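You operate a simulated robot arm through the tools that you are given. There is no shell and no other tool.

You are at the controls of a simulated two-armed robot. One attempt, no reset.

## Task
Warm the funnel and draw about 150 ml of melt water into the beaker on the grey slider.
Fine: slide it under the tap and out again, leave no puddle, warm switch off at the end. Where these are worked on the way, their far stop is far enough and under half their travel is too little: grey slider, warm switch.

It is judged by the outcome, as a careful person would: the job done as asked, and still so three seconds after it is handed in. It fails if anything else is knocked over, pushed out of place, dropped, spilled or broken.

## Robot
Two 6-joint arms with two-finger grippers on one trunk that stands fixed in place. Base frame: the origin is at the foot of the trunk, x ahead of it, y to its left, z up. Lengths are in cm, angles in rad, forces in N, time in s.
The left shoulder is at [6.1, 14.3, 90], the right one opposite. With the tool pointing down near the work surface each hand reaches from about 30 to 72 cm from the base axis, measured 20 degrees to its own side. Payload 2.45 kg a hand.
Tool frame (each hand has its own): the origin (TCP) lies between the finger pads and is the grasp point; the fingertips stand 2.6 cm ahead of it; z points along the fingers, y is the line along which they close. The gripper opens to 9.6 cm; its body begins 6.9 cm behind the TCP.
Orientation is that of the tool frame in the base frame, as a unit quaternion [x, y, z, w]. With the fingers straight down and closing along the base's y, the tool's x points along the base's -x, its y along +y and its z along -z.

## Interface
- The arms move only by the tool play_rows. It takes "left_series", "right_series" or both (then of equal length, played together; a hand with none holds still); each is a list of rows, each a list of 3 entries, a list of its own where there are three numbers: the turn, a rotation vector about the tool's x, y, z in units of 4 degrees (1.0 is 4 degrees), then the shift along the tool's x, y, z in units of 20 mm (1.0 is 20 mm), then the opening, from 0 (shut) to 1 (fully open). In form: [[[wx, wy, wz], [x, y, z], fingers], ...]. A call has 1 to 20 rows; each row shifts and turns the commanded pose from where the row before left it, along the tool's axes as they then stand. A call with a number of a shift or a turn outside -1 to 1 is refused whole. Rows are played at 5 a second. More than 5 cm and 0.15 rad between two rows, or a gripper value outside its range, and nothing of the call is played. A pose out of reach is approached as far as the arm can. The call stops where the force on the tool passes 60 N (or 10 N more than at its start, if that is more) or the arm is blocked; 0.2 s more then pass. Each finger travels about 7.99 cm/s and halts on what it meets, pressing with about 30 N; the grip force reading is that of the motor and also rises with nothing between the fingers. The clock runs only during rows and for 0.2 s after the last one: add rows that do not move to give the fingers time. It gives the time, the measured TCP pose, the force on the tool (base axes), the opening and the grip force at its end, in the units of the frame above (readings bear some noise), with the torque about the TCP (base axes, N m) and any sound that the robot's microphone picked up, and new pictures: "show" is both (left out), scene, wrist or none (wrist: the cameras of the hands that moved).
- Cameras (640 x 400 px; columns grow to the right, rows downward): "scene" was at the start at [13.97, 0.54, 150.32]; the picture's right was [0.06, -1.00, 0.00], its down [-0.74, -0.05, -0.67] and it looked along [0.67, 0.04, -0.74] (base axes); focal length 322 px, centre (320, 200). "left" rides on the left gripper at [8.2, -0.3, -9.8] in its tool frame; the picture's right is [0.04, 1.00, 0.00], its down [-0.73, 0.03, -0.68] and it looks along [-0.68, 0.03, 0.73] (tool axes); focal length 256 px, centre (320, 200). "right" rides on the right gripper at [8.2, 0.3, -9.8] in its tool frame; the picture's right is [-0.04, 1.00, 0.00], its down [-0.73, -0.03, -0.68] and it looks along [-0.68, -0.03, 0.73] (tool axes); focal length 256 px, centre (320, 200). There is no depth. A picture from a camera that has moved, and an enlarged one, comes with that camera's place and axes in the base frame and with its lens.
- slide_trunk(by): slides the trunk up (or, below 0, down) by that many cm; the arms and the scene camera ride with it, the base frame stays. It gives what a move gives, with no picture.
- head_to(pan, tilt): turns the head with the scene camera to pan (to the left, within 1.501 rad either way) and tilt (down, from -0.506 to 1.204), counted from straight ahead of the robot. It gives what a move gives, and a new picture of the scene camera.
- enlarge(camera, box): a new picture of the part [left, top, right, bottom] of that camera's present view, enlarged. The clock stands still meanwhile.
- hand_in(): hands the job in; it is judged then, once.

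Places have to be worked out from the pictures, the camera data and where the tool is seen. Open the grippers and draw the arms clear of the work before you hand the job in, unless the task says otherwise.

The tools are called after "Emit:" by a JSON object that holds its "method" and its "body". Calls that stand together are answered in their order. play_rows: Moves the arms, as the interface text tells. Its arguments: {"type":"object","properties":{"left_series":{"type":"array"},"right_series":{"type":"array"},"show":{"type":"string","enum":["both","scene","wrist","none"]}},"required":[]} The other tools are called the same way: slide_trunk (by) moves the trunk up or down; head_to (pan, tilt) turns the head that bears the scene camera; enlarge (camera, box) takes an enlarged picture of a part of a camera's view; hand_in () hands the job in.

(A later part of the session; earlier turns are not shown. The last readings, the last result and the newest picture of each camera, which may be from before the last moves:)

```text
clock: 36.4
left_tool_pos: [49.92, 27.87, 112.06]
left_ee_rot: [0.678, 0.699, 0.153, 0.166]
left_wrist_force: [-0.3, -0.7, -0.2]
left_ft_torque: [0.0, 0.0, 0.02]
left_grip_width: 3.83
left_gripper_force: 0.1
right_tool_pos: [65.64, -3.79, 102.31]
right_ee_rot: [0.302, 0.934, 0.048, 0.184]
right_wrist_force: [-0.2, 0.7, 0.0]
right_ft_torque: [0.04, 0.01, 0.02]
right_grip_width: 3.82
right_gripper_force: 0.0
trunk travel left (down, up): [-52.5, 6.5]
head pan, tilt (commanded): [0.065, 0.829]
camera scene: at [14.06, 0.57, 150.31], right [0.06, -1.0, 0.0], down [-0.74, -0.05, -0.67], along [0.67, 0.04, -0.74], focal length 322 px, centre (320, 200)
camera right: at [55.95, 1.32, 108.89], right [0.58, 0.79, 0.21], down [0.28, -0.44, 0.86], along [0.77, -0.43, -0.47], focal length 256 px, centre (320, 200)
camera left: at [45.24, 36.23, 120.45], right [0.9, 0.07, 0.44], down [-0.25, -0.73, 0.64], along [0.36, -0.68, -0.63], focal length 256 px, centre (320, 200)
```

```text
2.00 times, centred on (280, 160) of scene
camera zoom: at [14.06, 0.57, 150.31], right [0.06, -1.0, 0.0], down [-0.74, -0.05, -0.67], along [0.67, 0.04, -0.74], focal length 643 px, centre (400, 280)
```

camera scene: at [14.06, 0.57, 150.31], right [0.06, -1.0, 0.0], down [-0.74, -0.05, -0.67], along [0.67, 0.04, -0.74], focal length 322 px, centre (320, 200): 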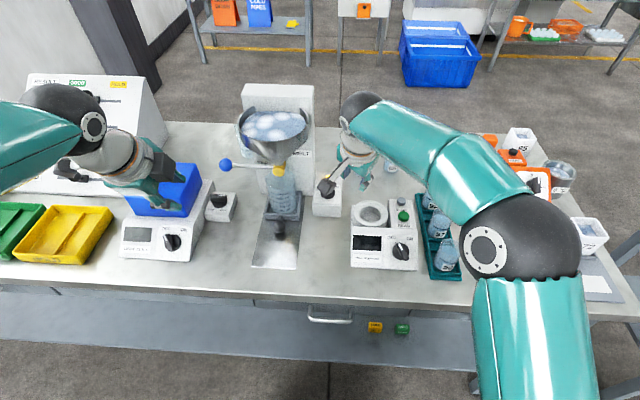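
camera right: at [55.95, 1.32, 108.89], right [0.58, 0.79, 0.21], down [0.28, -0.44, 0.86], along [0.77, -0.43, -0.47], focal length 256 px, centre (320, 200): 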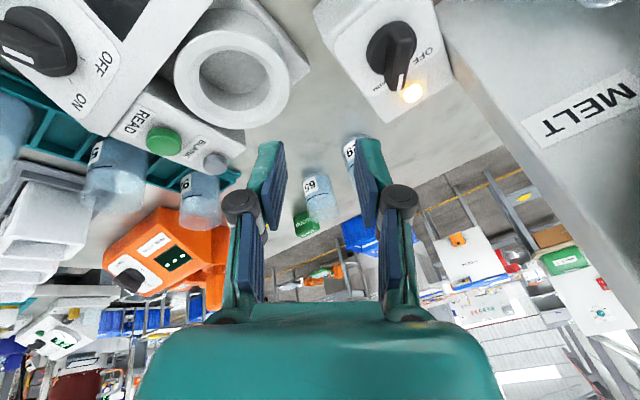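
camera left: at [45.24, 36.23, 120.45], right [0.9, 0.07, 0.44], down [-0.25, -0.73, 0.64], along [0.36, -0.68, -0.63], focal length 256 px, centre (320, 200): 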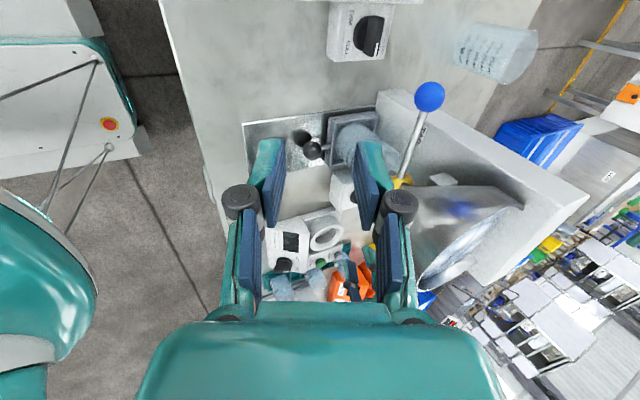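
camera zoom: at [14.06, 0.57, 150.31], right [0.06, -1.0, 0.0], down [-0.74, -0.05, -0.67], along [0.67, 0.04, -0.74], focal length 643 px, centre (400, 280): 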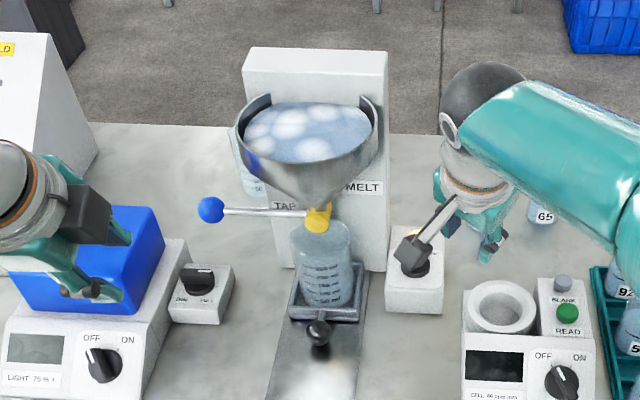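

Warm lamp is on. With the left hand rolled so its fingers close front-to-back, I put the tap ball at [69.3, 26.2, 100.2]; the left hand goes to a pre-grasp point 8 cm back from it.

Emit:
{"method": "play_rows", "body": {"left_series": [[[0, 0, 0], [-0.14, 0.872, 0.8], 0.55], [[0, 0, 0], [-0.14, 0.872, 0.8], 0.55], [[0, 0, 0], [-0.14, 0.872, 0.8], 0.55], [[0, 0, 0], [-0.14, 0.872, 0.8], 0.55], [[0, 0, 0], [-0.14, 0.872, 0.8], 0.55], [[0, 0, 0], [-0.14, 0.872, 0.8], 0.55], [[0, 0, 0], [-0.14, 0.872, 0.8], 0.55], [[0, 0, 0], [0, 0, 0], 0.55]], "show": "both"}}

Emit:
{"method": "enlarge", "body": {"camera": "scene", "box": [200, 60, 360, 260]}}

```text
clock: 38.2
left_tool_pos: [65.75, 26.39, 107.45]
left_ee_rot: [0.677, 0.7, 0.155, 0.166]
left_wrist_force: [0.4, -0.2, 0.2]
left_ft_torque: [-0.04, -0.01, 0.01]
left_grip_width: 5.3
left_gripper_force: 0.0
right_tool_pos: [65.52, -3.72, 102.36]
right_ee_rot: [0.303, 0.934, 0.047, 0.185]
right_wrist_force: [0.2, -0.5, -0.6]
right_ft_torque: [-0.01, -0.02, -0.01]
right_grip_width: 3.85
right_gripper_force: 0.0
trunk travel left (down, up): [-52.5, 6.5]
head pan, tilt (commanded): [0.065, 0.829]
camera scene: at [13.93, 0.55, 150.33], right [0.06, -1.0, 0.0], down [-0.74, -0.05, -0.68], along [0.67, 0.04, -0.74], focal length 322 px, centre (320, 200)
camera left: at [61.06, 34.67, 115.86], right [0.9, 0.07, 0.44], down [-0.25, -0.73, 0.64], along [0.37, -0.68, -0.63], focal length 256 px, centre (320, 200)
```

scene: 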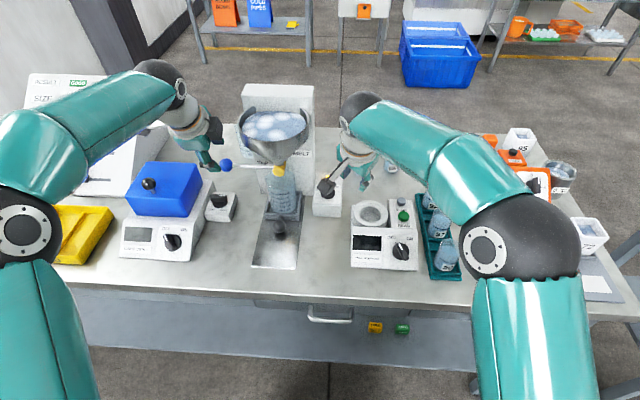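
left: 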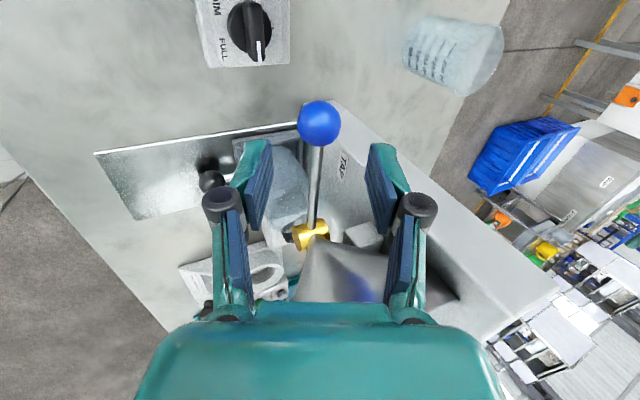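

```text
2.00 times, centred on (280, 160) of scene
camera zoom: at [13.93, 0.55, 150.33], right [0.06, -1.0, 0.0], down [-0.74, -0.05, -0.68], along [0.67, 0.04, -0.74], focal length 643 px, centre (400, 280)
```

zoom: 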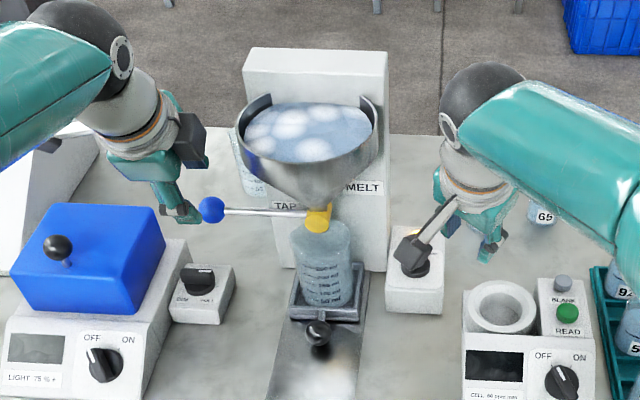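

The ball is centred between the fingers. I'll descend onto it along the tool axis and close gently.

Emit:
{"method": "play_rows", "body": {"left_series": [[[0, 0, 0], [-0.03, 0.01, 0.76], 0.55], [[0, 0, 0], [-0.03, 0.01, 0.76], 0.55], [[0, 0, 0], [-0.03, 0.01, 0.76], 0.55], [[0, 0, 0], [-0.03, 0.01, 0.76], 0.55], [[0, 0, 0], [-0.03, 0.01, 0.76], 0.55], [[0, 0, 0], [0, 0, 0], 0.55], [[0, 0, 0], [0, 0, 0], 0.42], [[0, 0, 0], [0, 0, 0], 0.35], [[0, 0, 0], [0, 0, 0], 0.3], [[0, 0, 0], [0, 0, 0], 0.3]], "show": "both"}}

Emit:
{"method": "enlarge", "body": {"camera": "scene", "box": [200, 60, 360, 260]}}

```text
clock: 40.4
left_tool_pos: [69.25, 26.08, 100.6]
left_ee_rot: [0.678, 0.699, 0.154, 0.166]
left_wrist_force: [-5.3, 0.3, -2.7]
left_ft_torque: [0.05, -0.04, 0.02]
left_grip_width: 3.24
left_gripper_force: 2.8
right_tool_pos: [65.59, -3.71, 102.3]
right_ee_rot: [0.303, 0.934, 0.048, 0.185]
right_wrist_force: [-0.3, 0.0, 0.1]
right_ft_torque: [0.01, -0.02, -0.02]
right_grip_width: 3.84
right_gripper_force: 0.2
trunk travel left (down, up): [-52.5, 6.5]
head pan, tilt (commanded): [0.065, 0.829]
camera scene: at [13.97, 0.56, 150.32], right [0.06, -1.0, 0.0], down [-0.74, -0.05, -0.67], along [0.67, 0.04, -0.74], focal length 322 px, centre (320, 200)
camera left: at [64.5, 34.24, 109.04], right [0.9, 0.07, 0.44], down [-0.25, -0.73, 0.64], along [0.36, -0.68, -0.63], focal length 256 px, centre (320, 200)
```

scene: 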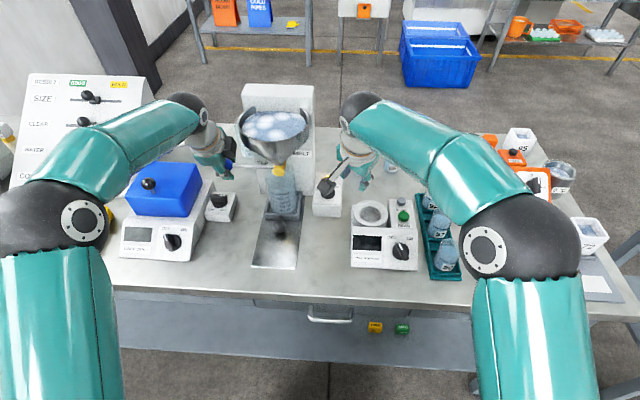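
left: 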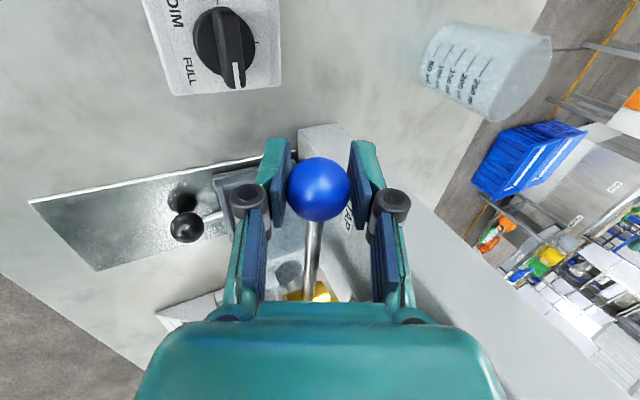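

```text
2.00 times, centred on (280, 160) of scene
camera zoom: at [13.97, 0.56, 150.32], right [0.06, -1.0, 0.0], down [-0.74, -0.05, -0.67], along [0.67, 0.04, -0.74], focal length 643 px, centre (400, 280)
```

zoom: 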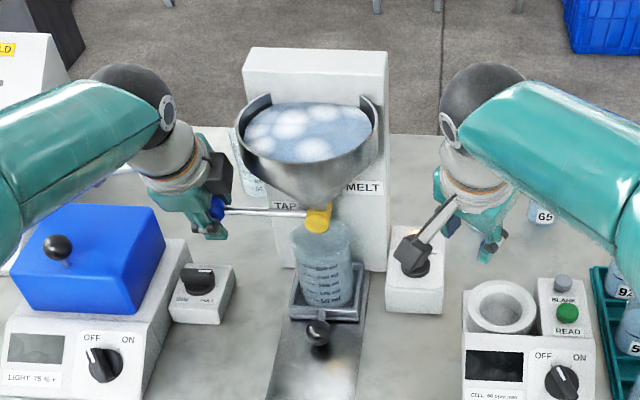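

The ball is held lightly. Before opening the tap I'll wait for the funnel to warm and compare the ice in it.

Emit:
{"method": "play_rows", "body": {"left_series": [[[0, 0, 0], [0, 0, 0], 0.3], [[0, 0, 0], [0, 0, 0], 0.3], [[0, 0, 0], [0, 0, 0], 0.3], [[0, 0, 0], [0, 0, 0], 0.3], [[0, 0, 0], [0, 0, 0], 0.3], [[0, 0, 0], [0, 0, 0], 0.3], [[0, 0, 0], [0, 0, 0], 0.3], [[0, 0, 0], [0, 0, 0], 0.3], [[0, 0, 0], [0, 0, 0], 0.3], [[0, 0, 0], [0, 0, 0], 0.3], [[0, 0, 0], [0, 0, 0], 0.3], [[0, 0, 0], [0, 0, 0], 0.3], [[0, 0, 0], [0, 0, 0], 0.3], [[0, 0, 0], [0, 0, 0], 0.3], [[0, 0, 0], [0, 0, 0], 0.3], [[0, 0, 0], [0, 0, 0], 0.3], [[0, 0, 0], [0, 0, 0], 0.3], [[0, 0, 0], [0, 0, 0], 0.3], [[0, 0, 0], [0, 0, 0], 0.3], [[0, 0, 0], [0, 0, 0], 0.3]], "show": "none"}}

Emit:
{"method": "enlarge", "body": {"camera": "scene", "box": [215, 75, 325, 185]}}

```text
clock: 44.6
left_tool_pos: [69.24, 25.92, 100.63]
left_ee_rot: [0.678, 0.7, 0.154, 0.166]
left_wrist_force: [-5.2, 0.6, -4.2]
left_ft_torque: [0.01, -0.05, 0.02]
left_grip_width: 3.3
left_gripper_force: 3.5
right_tool_pos: [65.5, -3.84, 102.25]
right_ee_rot: [0.303, 0.934, 0.047, 0.184]
right_wrist_force: [0.0, 0.3, 0.5]
right_ft_torque: [0.01, -0.04, 0.0]
right_grip_width: 3.82
right_gripper_force: 0.2
trunk travel left (down, up): [-52.5, 6.5]
head pan, tilt (commanded): [0.065, 0.829]
```

```text
3.64 times, centred on (270, 130) of scene
camera zoom: at [13.98, 0.56, 150.32], right [0.06, -1.0, 0.0], down [-0.74, -0.05, -0.67], along [0.67, 0.04, -0.74], focal length 1169 px, centre (502, 454)
```

zoom: 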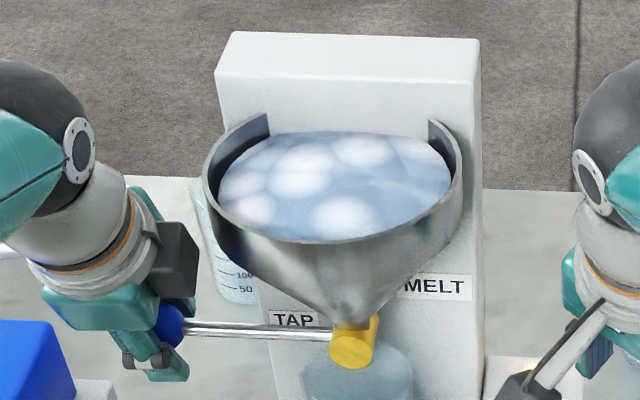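

There's no visible change in the ice yet. I'll grip the ball and try nudging the lever down 1 cm, watching for force and motion.

Emit:
{"method": "play_rows", "body": {"left_series": [[[0, 0, 0], [0, 0, 0], 0.25], [[0, 0, 0], [0, 0, 0], 0.25], [[0, 0, 0], [0, -0.073, 0.15], 0.25], [[0, 0, 0], [0, -0.073, 0.15], 0.25], [[0, 0, 0], [0, -0.073, 0.15], 0.25], [[0, 0, 0], [0, 0, 0], 0.25]], "show": "both"}}

Emit:
{"method": "enlarge", "body": {"camera": "scene", "box": [215, 130, 325, 240]}}

```text
clock: 46.0
left_tool_pos: [69.33, 25.89, 99.85]
left_ee_rot: [0.677, 0.699, 0.155, 0.168]
left_wrist_force: [-4.2, 2.3, 9.3]
left_ft_torque: [-1.15, -0.1, -0.42]
left_grip_width: 2.97
left_gripper_force: 44.8
right_tool_pos: [65.43, -3.83, 102.43]
right_ee_rot: [0.303, 0.934, 0.048, 0.185]
right_wrist_force: [0.0, -0.7, -0.2]
right_ft_torque: [-0.03, 0.01, 0.0]
right_grip_width: 3.83
right_gripper_force: 0.1
trunk travel left (down, up): [-52.5, 6.5]
head pan, tilt (commanded): [0.065, 0.829]
camera scene: at [13.82, 0.53, 150.35], right [0.06, -1.0, 0.0], down [-0.74, -0.05, -0.68], along [0.67, 0.04, -0.74], focal length 322 px, centre (320, 200)
camera left: at [64.45, 34.19, 108.29], right [0.89, 0.07, 0.44], down [-0.26, -0.73, 0.64], along [0.37, -0.68, -0.63], focal length 256 px, centre (320, 200)
```

scene: 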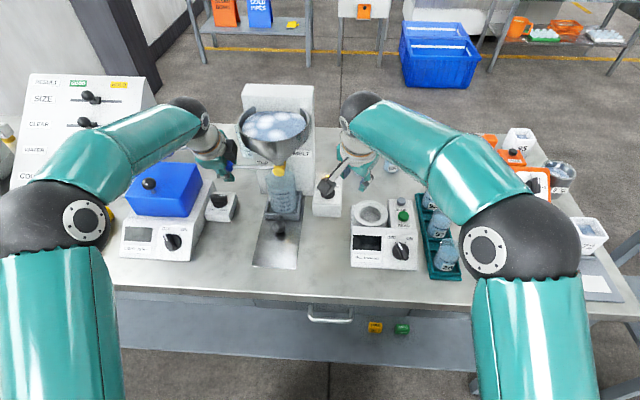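
left: 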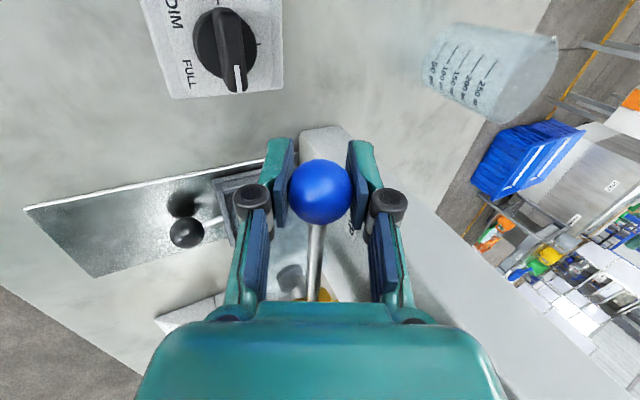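

```text
3.64 times, centred on (270, 185) of scene
camera zoom: at [13.82, 0.53, 150.35], right [0.06, -1.0, 0.0], down [-0.74, -0.05, -0.68], along [0.67, 0.04, -0.74], focal length 1169 px, centre (502, 254)
```

zoom: 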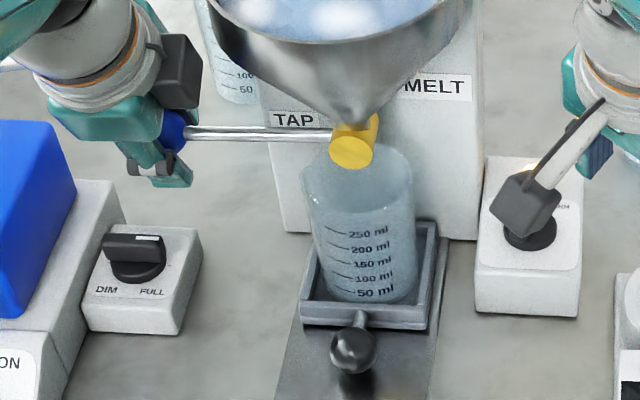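

The lever follows downward (it pivots freely about x; the torque came from my tight grip resisting rotation). I'll ease the grip so the ball can turn in the pads and bring the lever to about 12° down.

Emit:
{"method": "play_rows", "body": {"left_series": [[[0, 0, 0], [0, 0, 0], 0.3], [[0, 0, 0], [0, 0, 0], 0.29], [[0, 0, 0], [-0.026, -0.091, 0.184], 0.29], [[0, 0, 0], [-0.026, -0.091, 0.184], 0.29], [[0, 0, 0], [-0.026, -0.091, 0.184], 0.29], [[0, 0, 0], [-0.026, -0.091, 0.184], 0.29], [[0, 0, 0], [0, 0, 0], 0.29]], "show": "both"}}

Emit:
{"method": "enlarge", "body": {"camera": "scene", "box": [215, 130, 325, 240]}}

```text
clock: 47.6
left_tool_pos: [69.37, 25.69, 98.07]
left_ee_rot: [0.677, 0.7, 0.155, 0.167]
left_wrist_force: [3.1, 4.2, 9.8]
left_ft_torque: [-1.22, -0.1, -0.45]
left_grip_width: 2.95
left_gripper_force: 45.5
right_tool_pos: [65.54, -3.87, 102.3]
right_ee_rot: [0.303, 0.934, 0.048, 0.184]
right_wrist_force: [-1.1, -0.7, -0.1]
right_ft_torque: [0.0, -0.02, -0.01]
right_grip_width: 3.83
right_gripper_force: 0.0
trunk travel left (down, up): [-52.5, 6.5]
head pan, tilt (commanded): [0.065, 0.829]
camera scene: at [13.96, 0.58, 150.33], right [0.06, -1.0, 0.0], down [-0.74, -0.05, -0.67], along [0.67, 0.04, -0.74], focal length 322 px, centre (320, 200)
camera left: at [64.54, 33.97, 106.5], right [0.89, 0.07, 0.44], down [-0.26, -0.73, 0.64], along [0.37, -0.68, -0.63], focal length 256 px, centre (320, 200)
```

scene: 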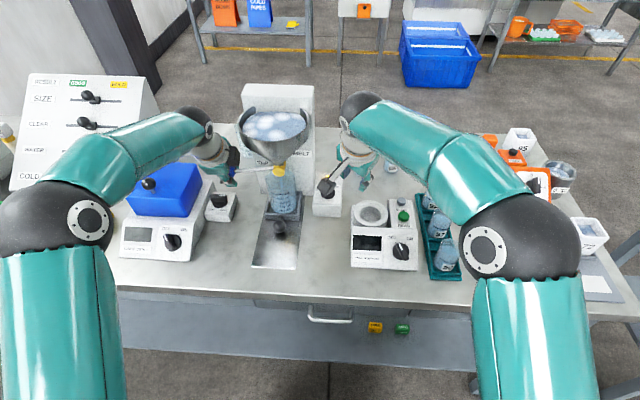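
left: 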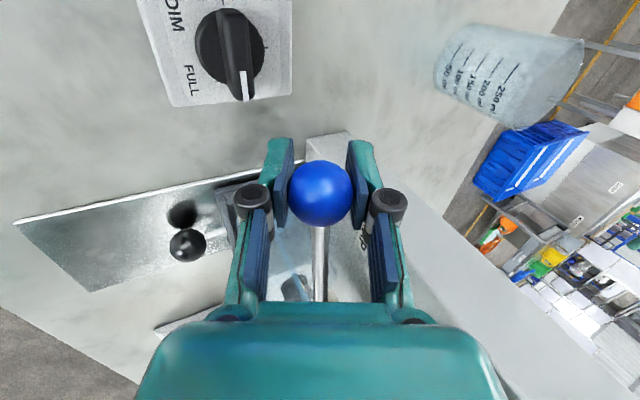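

```text
3.64 times, centred on (270, 185) of scene
camera zoom: at [13.96, 0.58, 150.33], right [0.06, -1.0, 0.0], down [-0.74, -0.05, -0.67], along [0.67, 0.04, -0.74], focal length 1169 px, centre (502, 254)
```

zoom: 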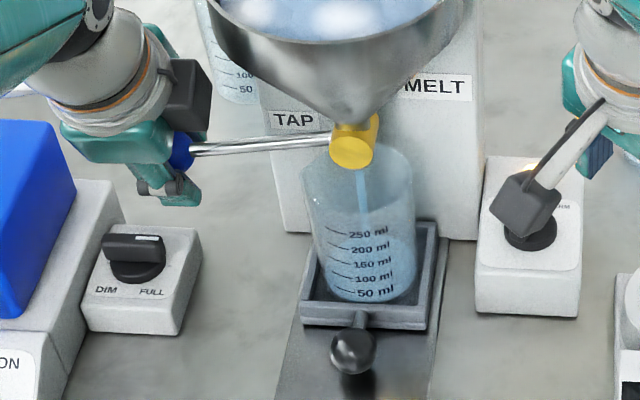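

Water is already flowing quickly. The clock is frozen, so I'll zoom to read the level before acting.

Emit:
{"method": "enlarge", "body": {"camera": "scene", "box": [258, 160, 308, 220]}}

Emit:
{"method": "enlarge", "body": {"camera": "right", "box": [320, 0, 640, 200]}}

Emit:
{"method": "enlarge", "body": {"camera": "left", "box": [230, 150, 360, 310]}}

```text
6.67 times, centred on (283, 190) of scene
camera zoom: at [13.96, 0.58, 150.33], right [0.06, -1.0, 0.0], down [-0.74, -0.05, -0.67], along [0.67, 0.04, -0.74], focal length 2144 px, centre (567, 267)
```

zoom: 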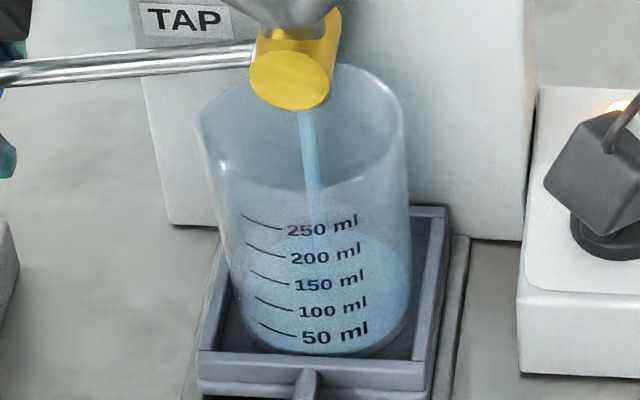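

```text
2.00 times, centred on (480, 100) of right
camera zoom: at [55.89, 1.37, 108.93], right [0.58, 0.79, 0.21], down [0.28, -0.44, 0.86], along [0.77, -0.43, -0.47], focal length 512 px, centre (0, 400)
```

zoom: 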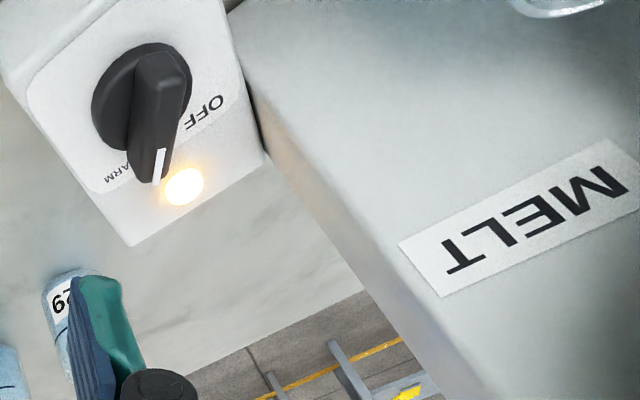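

```text
2.50 times, centred on (295, 230) of left
camera zoom: at [64.54, 33.97, 106.5], right [0.89, 0.07, 0.44], down [-0.26, -0.73, 0.64], along [0.37, -0.68, -0.63], focal length 640 px, centre (382, 125)
```

zoom: 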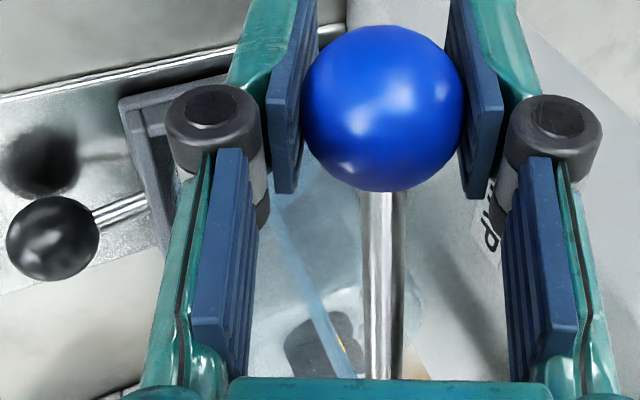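

I'll zoom tighter on the beaker to read the water line.

Emit:
{"method": "enlarge", "body": {"camera": "scene", "box": [270, 185, 300, 217]}}

```text
12.50 times, centred on (285, 201) of scene
camera zoom: at [13.96, 0.58, 150.33], right [0.06, -1.0, 0.0], down [-0.74, -0.05, -0.67], along [0.67, 0.04, -0.74], focal length 4020 px, centre (758, 188)
```

zoom: 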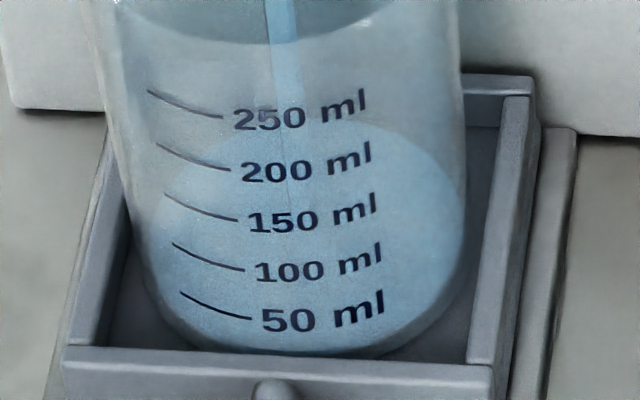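

The surface ellipse puts the level around 30 ml after roughly a second of flow. I'll hold the tap for a brief 0.6 s to measure the flow rate.

Emit:
{"method": "play_rows", "body": {"left_series": [[[0, 0, 0], [0, 0, 0], 0.29], [[0, 0, 0], [0, 0, 0], 0.29]], "show": "none"}}

Emit:
{"method": "enlarge", "body": {"camera": "scene", "box": [270, 185, 300, 217]}}

```text
clock: 48.2
left_tool_pos: [69.29, 25.73, 97.93]
left_ee_rot: [0.677, 0.7, 0.154, 0.166]
left_wrist_force: [6.2, 3.1, 9.2]
left_ft_torque: [-1.18, -0.1, -0.44]
left_grip_width: 2.95
left_gripper_force: 45.5
right_tool_pos: [65.63, -3.77, 102.27]
right_ee_rot: [0.303, 0.934, 0.047, 0.184]
right_wrist_force: [0.3, 0.4, 0.3]
right_ft_torque: [0.01, -0.01, -0.01]
right_grip_width: 3.86
right_gripper_force: 0.0
trunk travel left (down, up): [-52.5, 6.5]
head pan, tilt (commanded): [0.065, 0.829]
```

```text
12.50 times, centred on (285, 201) of scene
camera zoom: at [14.0, 0.57, 150.32], right [0.06, -1.0, 0.0], down [-0.74, -0.05, -0.67], along [0.67, 0.04, -0.74], focal length 4020 px, centre (758, 188)
```

zoom: 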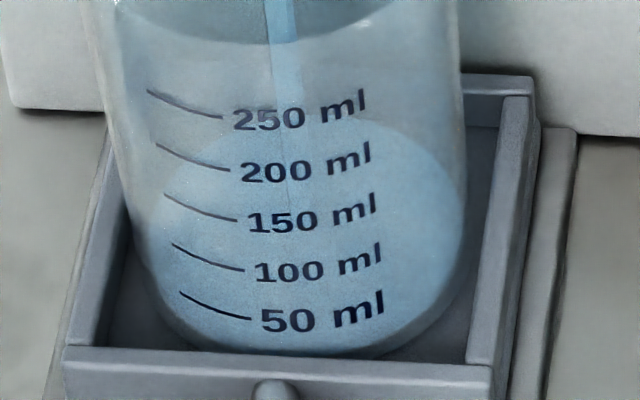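

The level rose slightly (about 7 ml in 0.6 s, roughly 12 ml/s) and is near 45 ml now. I'll wait about 3 s and read again.

Emit:
{"method": "play_rows", "body": {"left_series": [[[0, 0, 0], [0, 0, 0], 0.29], [[0, 0, 0], [0, 0, 0], 0.29], [[0, 0, 0], [0, 0, 0], 0.29], [[0, 0, 0], [0, 0, 0], 0.29], [[0, 0, 0], [0, 0, 0], 0.29], [[0, 0, 0], [0, 0, 0], 0.29], [[0, 0, 0], [0, 0, 0], 0.29], [[0, 0, 0], [0, 0, 0], 0.29], [[0, 0, 0], [0, 0, 0], 0.29], [[0, 0, 0], [0, 0, 0], 0.29], [[0, 0, 0], [0, 0, 0], 0.29], [[0, 0, 0], [0, 0, 0], 0.29], [[0, 0, 0], [0, 0, 0], 0.29], [[0, 0, 0], [0, 0, 0], 0.29]], "show": "none"}}

Emit:
{"method": "enlarge", "body": {"camera": "scene", "box": [268, 177, 302, 217]}}

Emit:
{"method": "enlarge", "body": {"camera": "scene", "box": [215, 75, 325, 225]}}

```text
clock: 51.2
left_tool_pos: [69.3, 25.72, 97.99]
left_ee_rot: [0.679, 0.699, 0.153, 0.166]
left_wrist_force: [4.8, 1.0, 2.2]
left_ft_torque: [-0.14, 0.03, -0.04]
left_grip_width: 2.95
left_gripper_force: 45.4
right_tool_pos: [65.6, -3.83, 102.27]
right_ee_rot: [0.302, 0.934, 0.048, 0.185]
right_wrist_force: [0.1, -0.1, 0.4]
right_ft_torque: [0.02, -0.01, 0.02]
right_grip_width: 3.83
right_gripper_force: 0.0
trunk travel left (down, up): [-52.5, 6.5]
head pan, tilt (commanded): [0.065, 0.829]
```

```text
10.00 times, centred on (285, 197) of scene
camera zoom: at [14.07, 0.55, 150.31], right [0.06, -1.0, 0.0], down [-0.74, -0.05, -0.67], along [0.67, 0.04, -0.74], focal length 3216 px, centre (670, 230)
```

zoom: 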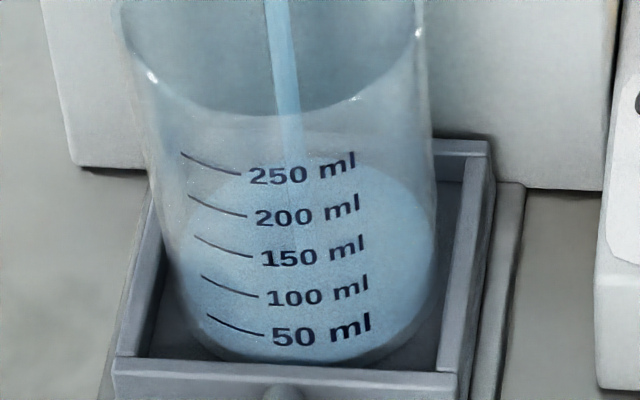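

```text
2.67 times, centred on (270, 150) of scene
camera zoom: at [14.07, 0.55, 150.31], right [0.06, -1.0, 0.0], down [-0.74, -0.05, -0.67], along [0.67, 0.04, -0.74], focal length 858 px, centre (453, 333)
```

zoom: 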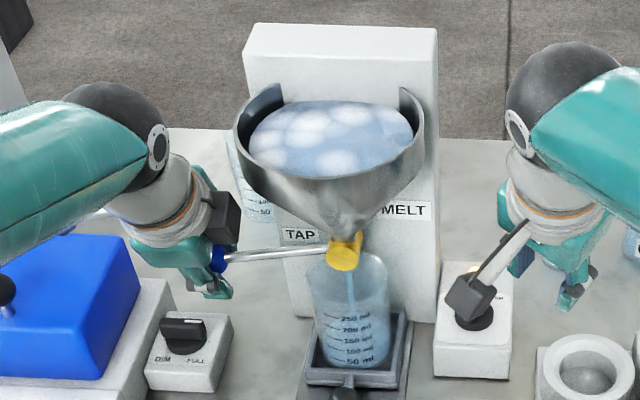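

The level rises slowly now (about 6 ml/s). I'll zoom closer to calibrate the water line against the marks, then wait more.

Emit:
{"method": "enlarge", "body": {"camera": "scene", "box": [272, 190, 300, 216]}}

Emit:
{"method": "play_rows", "body": {"left_series": [[[0, 0, 0], [0, 0, 0], 0.29], [[0, 0, 0], [0, 0, 0], 0.29], [[0, 0, 0], [0, 0, 0], 0.29], [[0, 0, 0], [0, 0, 0], 0.29], [[0, 0, 0], [0, 0, 0], 0.29], [[0, 0, 0], [0, 0, 0], 0.29], [[0, 0, 0], [0, 0, 0], 0.29], [[0, 0, 0], [0, 0, 0], 0.29], [[0, 0, 0], [0, 0, 0], 0.29], [[0, 0, 0], [0, 0, 0], 0.29], [[0, 0, 0], [0, 0, 0], 0.29], [[0, 0, 0], [0, 0, 0], 0.29], [[0, 0, 0], [0, 0, 0], 0.29], [[0, 0, 0], [0, 0, 0], 0.29], [[0, 0, 0], [0, 0, 0], 0.29]], "show": "none"}}

Emit:
{"method": "enlarge", "body": {"camera": "scene", "box": [268, 177, 302, 217]}}

```text
15.38 times, centred on (286, 203) of scene
camera zoom: at [14.07, 0.55, 150.31], right [0.06, -1.0, 0.0], down [-0.74, -0.05, -0.67], along [0.67, 0.04, -0.74], focal length 4947 px, centre (843, 154)
```

zoom: 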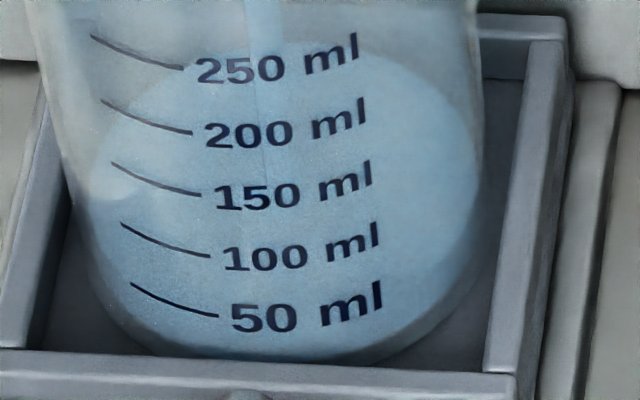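

```text
clock: 54.4
left_tool_pos: [69.35, 25.72, 98.06]
left_ee_rot: [0.678, 0.699, 0.154, 0.165]
left_wrist_force: [0.3, -0.7, -1.8]
left_ft_torque: [0.32, 0.0, 0.12]
left_grip_width: 2.97
left_gripper_force: 45.3
right_tool_pos: [65.62, -3.74, 102.27]
right_ee_rot: [0.303, 0.934, 0.047, 0.184]
right_wrist_force: [-0.1, -0.6, -0.6]
right_ft_torque: [-0.01, 0.02, -0.04]
right_grip_width: 3.86
right_gripper_force: 0.1
trunk travel left (down, up): [-52.5, 6.5]
head pan, tilt (commanded): [0.065, 0.829]
```

```text
10.00 times, centred on (285, 197) of scene
camera zoom: at [14.06, 0.55, 150.31], right [0.06, -1.0, 0.0], down [-0.74, -0.05, -0.67], along [0.67, 0.04, -0.74], focal length 3216 px, centre (670, 230)
```

zoom: 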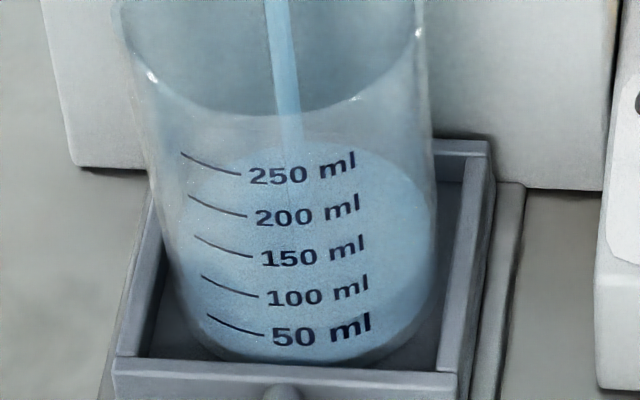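

My read-out from this high angle is uncertain by about ±20 ml. While the slow flow runs (estimated ~60 ml now), I'll turn and move the free right hand so its camera looks at the beaker from the front for a better reading.

Emit:
{"method": "play_rows", "body": {"right_series": [[[0, 0, -1], [0, 0, 0], 0.4], [[0, 0, -1], [0, 0, 0], 0.4], [[0, 0, -1], [0, 0, 0], 0.4], [[0, 0, -1], [0, 0, 0], 0.4], [[0, 0, -1], [0, 0, 0], 0.4], [[0, 0, -1], [0, 0, 0], 0.4], [[0, 0, -1], [0, 0, 0], 0.4], [[0, 0, -1], [0, 0, 0], 0.4], [[0, 0, 0], [0.891, 0.916, -0.363], 0.4], [[0, 0, 0], [0.891, 0.916, -0.363], 0.4], [[0, 0, 0], [0.891, 0.916, -0.363], 0.4], [[0, 0, 0], [0.891, 0.916, -0.363], 0.4], [[0, 0, 0], [0.891, 0.916, -0.363], 0.4]], "show": "both"}}

Emit:
{"method": "enlarge", "body": {"camera": "scene", "box": [268, 177, 302, 217]}}

```text
clock: 57.2
left_tool_pos: [69.2, 25.56, 98.05]
left_ee_rot: [0.678, 0.699, 0.155, 0.166]
left_wrist_force: [0.4, 1.1, 0.1]
left_ft_torque: [0.07, -0.07, -0.01]
left_grip_width: 2.94
left_gripper_force: 45.0
right_tool_pos: [56.43, 5.95, 102.46]
right_ee_rot: [0.034, 0.981, -0.004, 0.191]
right_wrist_force: [0.2, 0.1, 0.4]
right_ft_torque: [-0.02, 0.01, -0.04]
right_grip_width: 3.85
right_gripper_force: 0.1
trunk travel left (down, up): [-52.5, 6.5]
head pan, tilt (commanded): [0.065, 0.829]
camera scene: at [14.03, 0.57, 150.32], right [0.06, -1.0, 0.0], down [-0.74, -0.05, -0.67], along [0.67, 0.04, -0.74], focal length 322 px, centre (320, 200)
camera right: at [45.27, 7.0, 108.44], right [0.1, 0.99, 0.02], down [0.42, -0.06, 0.9], along [0.9, -0.09, -0.43], focal length 256 px, centre (320, 200)
```

scene: 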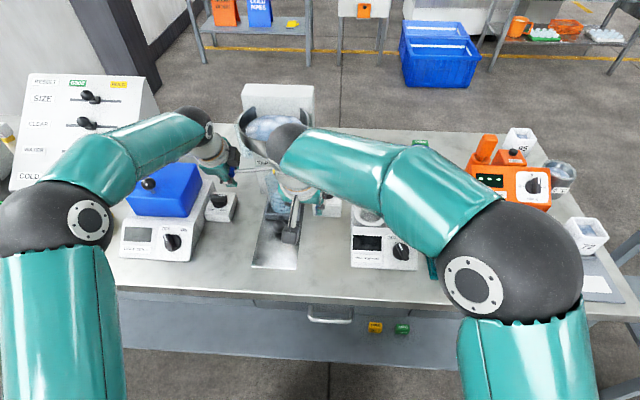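
right: 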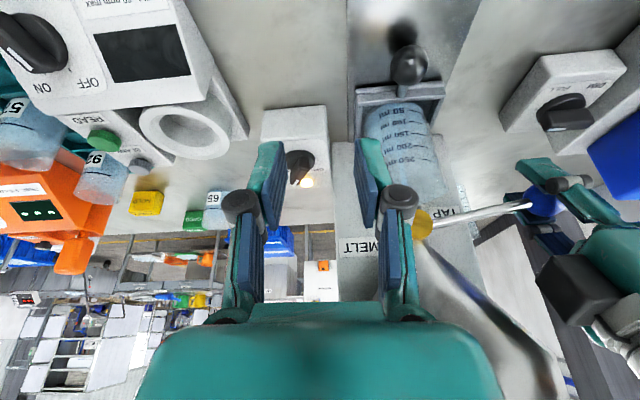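

```text
10.00 times, centred on (285, 197) of scene
camera zoom: at [14.03, 0.57, 150.32], right [0.06, -1.0, 0.0], down [-0.74, -0.05, -0.67], along [0.67, 0.04, -0.74], focal length 3216 px, centre (670, 230)
```

zoom: 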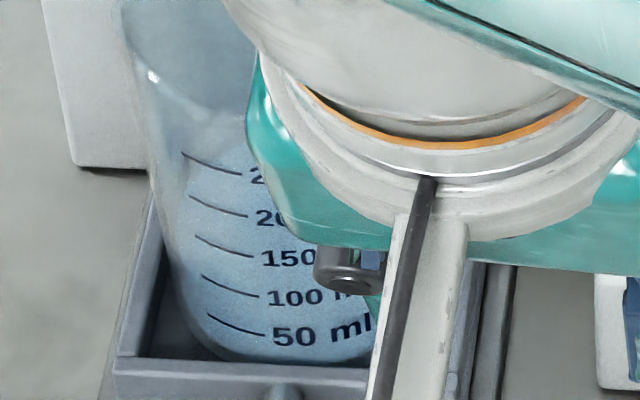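

The right camera now sees the beaker. I'll zoom in on it to read the level.

Emit:
{"method": "enlarge", "body": {"camera": "right", "box": [345, 70, 465, 220]}}

Emit:
{"method": "enlarge", "body": {"camera": "right", "box": [355, 95, 455, 195]}}

```text
2.67 times, centred on (405, 145) of right
camera zoom: at [45.27, 7.0, 108.44], right [0.1, 0.99, 0.02], down [0.42, -0.06, 0.9], along [0.9, -0.09, -0.43], focal length 683 px, centre (93, 347)
```

zoom: 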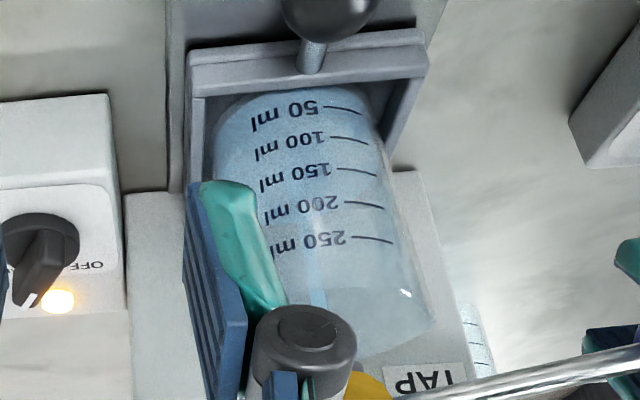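

```text
4.00 times, centred on (405, 145) of right
camera zoom: at [45.27, 7.0, 108.44], right [0.1, 0.99, 0.02], down [0.42, -0.06, 0.9], along [0.9, -0.09, -0.43], focal length 1024 px, centre (-20, 420)
```

zoom: 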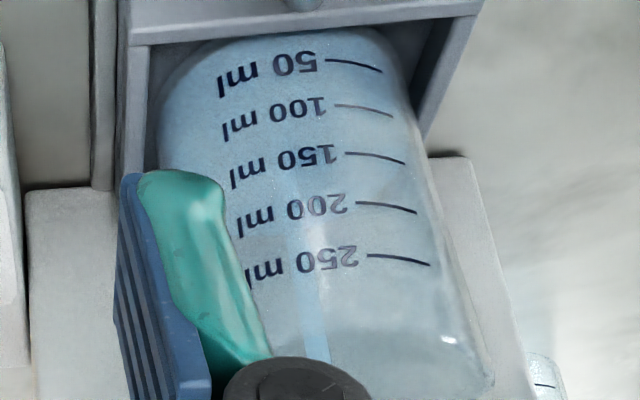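

From this view the front water line looks like roughly 65 ml. I'll lower and tilt the right hand for an almost level view of the beaker between its fingers.

Emit:
{"method": "play_rows", "body": {"right_series": [[[0, -1, 0], [0.91, 0.775, 0.655], 0.7], [[0, -1, 0], [0.91, 0.775, 0.655], 0.7], [[0, -1, 0], [0.91, 0.775, 0.655], 0.7], [[0, -1, 0], [0.91, 0.775, 0.655], 0.7]], "show": "wrist"}}

Emit:
{"method": "enlarge", "body": {"camera": "right", "box": [260, 90, 400, 230]}}

```text
clock: 58.4
left_tool_pos: [69.26, 25.75, 97.99]
left_ee_rot: [0.679, 0.698, 0.154, 0.166]
left_wrist_force: [3.2, 0.5, 2.2]
left_ft_torque: [-0.06, 0.22, 0.01]
left_grip_width: 2.96
left_gripper_force: 44.7
right_tool_pos: [55.49, 9.45, 97.31]
right_ee_rot: [0.074, 0.938, 0.003, 0.339]
right_wrist_force: [0.3, 0.2, 1.0]
right_ft_torque: [0.0, 0.01, -0.01]
right_grip_width: 6.73
right_gripper_force: 0.0
trunk travel left (down, up): [-52.5, 6.5]
head pan, tilt (commanded): [0.065, 0.829]
stopped in row 4 (right hand): the arm was blocked; the commanded pose is now the measured one
camera right: at [43.01, 11.33, 99.78], right [0.17, 0.98, 0.08], down [0.12, -0.1, 0.99], along [0.98, -0.15, -0.14], focal length 256 px, centre (320, 200)
```

right: 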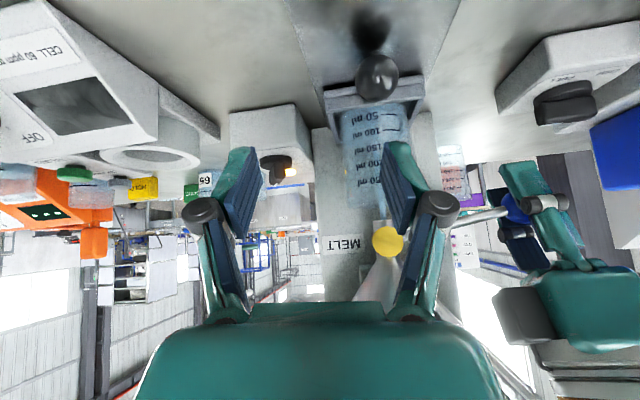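

```text
2.86 times, centred on (330, 160) of right
camera zoom: at [43.01, 11.33, 99.78], right [0.17, 0.98, 0.08], down [0.12, -0.1, 0.99], along [0.98, -0.15, -0.14], focal length 731 px, centre (291, 314)
```

zoom: 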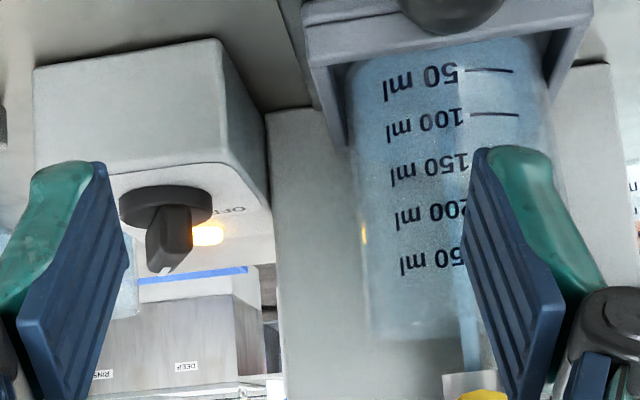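

The right arm reports a block with almost no force, probably a joint limit, so I'll leave it there. I'll zoom in on the beaker and check the scene.

Emit:
{"method": "enlarge", "body": {"camera": "right", "box": [335, 95, 415, 175]}}

Emit:
{"method": "enlarge", "body": {"camera": "scene", "box": [180, 60, 420, 280]}}

```text
5.00 times, centred on (375, 135) of right
camera zoom: at [43.01, 11.33, 99.78], right [0.17, 0.98, 0.08], down [0.12, -0.1, 0.99], along [0.98, -0.15, -0.14], focal length 1280 px, centre (45, 525)
```

zoom: 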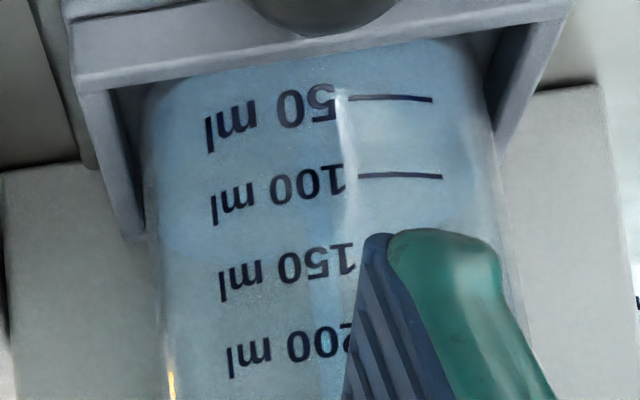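

```text
1.82 times, centred on (300, 170) of scene
camera zoom: at [14.03, 0.52, 150.31], right [0.06, -1.0, 0.0], down [-0.74, -0.05, -0.67], along [0.67, 0.04, -0.74], focal length 585 px, centre (356, 254)
```

zoom: 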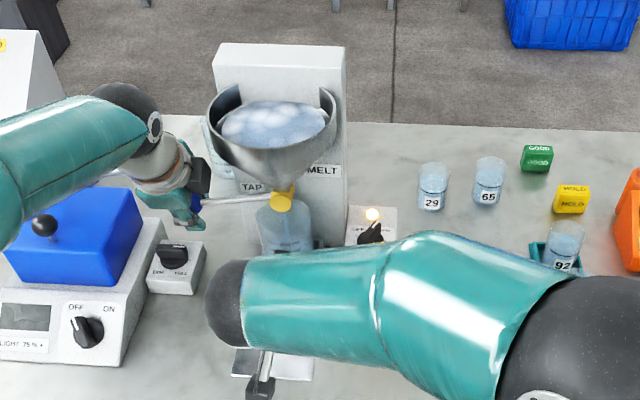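

I'll zoom in further to find the water surface's near and far edges.

Emit:
{"method": "enlarge", "body": {"camera": "right", "box": [342, 98, 402, 158]}}

Emit:
{"method": "enlarge", "body": {"camera": "scene", "box": [265, 165, 305, 205]}}

```text
6.67 times, centred on (372, 128) of right
camera zoom: at [43.01, 11.33, 99.78], right [0.17, 0.98, 0.08], down [0.12, -0.1, 0.99], along [0.98, -0.15, -0.14], focal length 1707 px, centre (-27, 680)
```

zoom: 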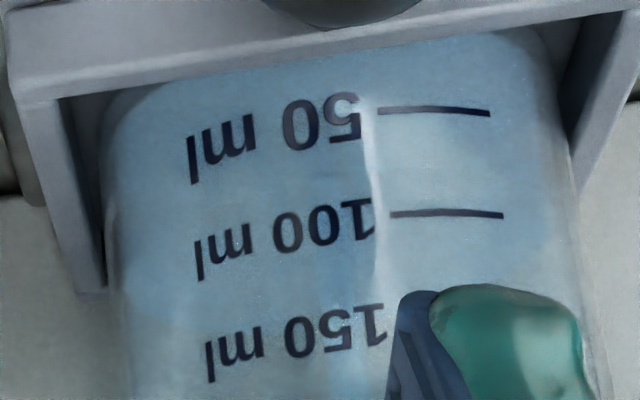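

```text
10.00 times, centred on (285, 185) of scene
camera zoom: at [14.03, 0.52, 150.31], right [0.06, -1.0, 0.0], down [-0.74, -0.05, -0.67], along [0.67, 0.04, -0.74], focal length 3216 px, centre (670, 350)
```

zoom: 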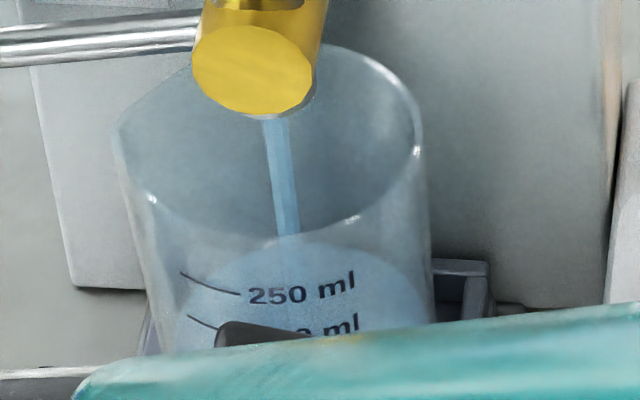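

Both views agree on about 80 ml now, rising at about 6.3 ml/s. I'll let it run about 6.4 s more and re-measure at an expected 120 ml.

Emit:
{"method": "play_rows", "body": {"left_series": [[[0, 0, 0], [0, 0, 0], 0.29], [[0, 0, 0], [0, 0, 0], 0.29], [[0, 0, 0], [0, 0, 0], 0.29], [[0, 0, 0], [0, 0, 0], 0.29], [[0, 0, 0], [0, 0, 0], 0.29], [[0, 0, 0], [0, 0, 0], 0.29], [[0, 0, 0], [0, 0, 0], 0.29], [[0, 0, 0], [0, 0, 0], 0.29], [[0, 0, 0], [0, 0, 0], 0.29], [[0, 0, 0], [0, 0, 0], 0.29], [[0, 0, 0], [0, 0, 0], 0.29], [[0, 0, 0], [0, 0, 0], 0.29], [[0, 0, 0], [0, 0, 0], 0.29], [[0, 0, 0], [0, 0, 0], 0.29], [[0, 0, 0], [0, 0, 0], 0.29]], "show": "none"}}

Emit:
{"method": "enlarge", "body": {"camera": "right", "box": [335, 95, 415, 175]}}

Emit:
{"method": "enlarge", "body": {"camera": "scene", "box": [265, 165, 305, 205]}}

```text
clock: 61.6
left_tool_pos: [69.4, 25.65, 97.91]
left_ee_rot: [0.678, 0.699, 0.154, 0.165]
left_wrist_force: [6.4, 1.1, 5.2]
left_ft_torque: [-0.44, 0.02, -0.19]
left_grip_width: 2.96
left_gripper_force: 44.7
right_tool_pos: [55.44, 9.49, 97.19]
right_ee_rot: [0.074, 0.939, 0.003, 0.337]
right_wrist_force: [0.3, -0.4, -0.3]
right_ft_torque: [0.02, -0.01, 0.01]
right_grip_width: 6.71
right_gripper_force: 0.0
trunk travel left (down, up): [-52.5, 6.5]
head pan, tilt (commanded): [0.065, 0.829]
```

```text
5.00 times, centred on (375, 135) of right
camera zoom: at [43.03, 11.34, 99.59], right [0.17, 0.98, 0.08], down [0.13, -0.1, 0.99], along [0.98, -0.15, -0.14], focal length 1280 px, centre (45, 525)
```

zoom: 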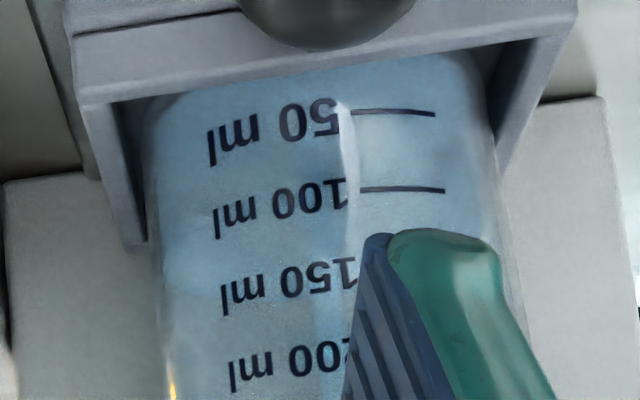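

```text
10.00 times, centred on (285, 185) of scene
camera zoom: at [14.09, 0.55, 150.31], right [0.06, -1.0, 0.0], down [-0.74, -0.05, -0.67], along [0.67, 0.04, -0.74], focal length 3216 px, centre (670, 350)
```

zoom: 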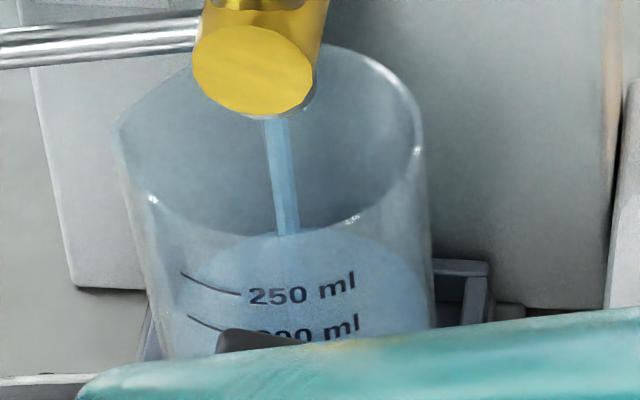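

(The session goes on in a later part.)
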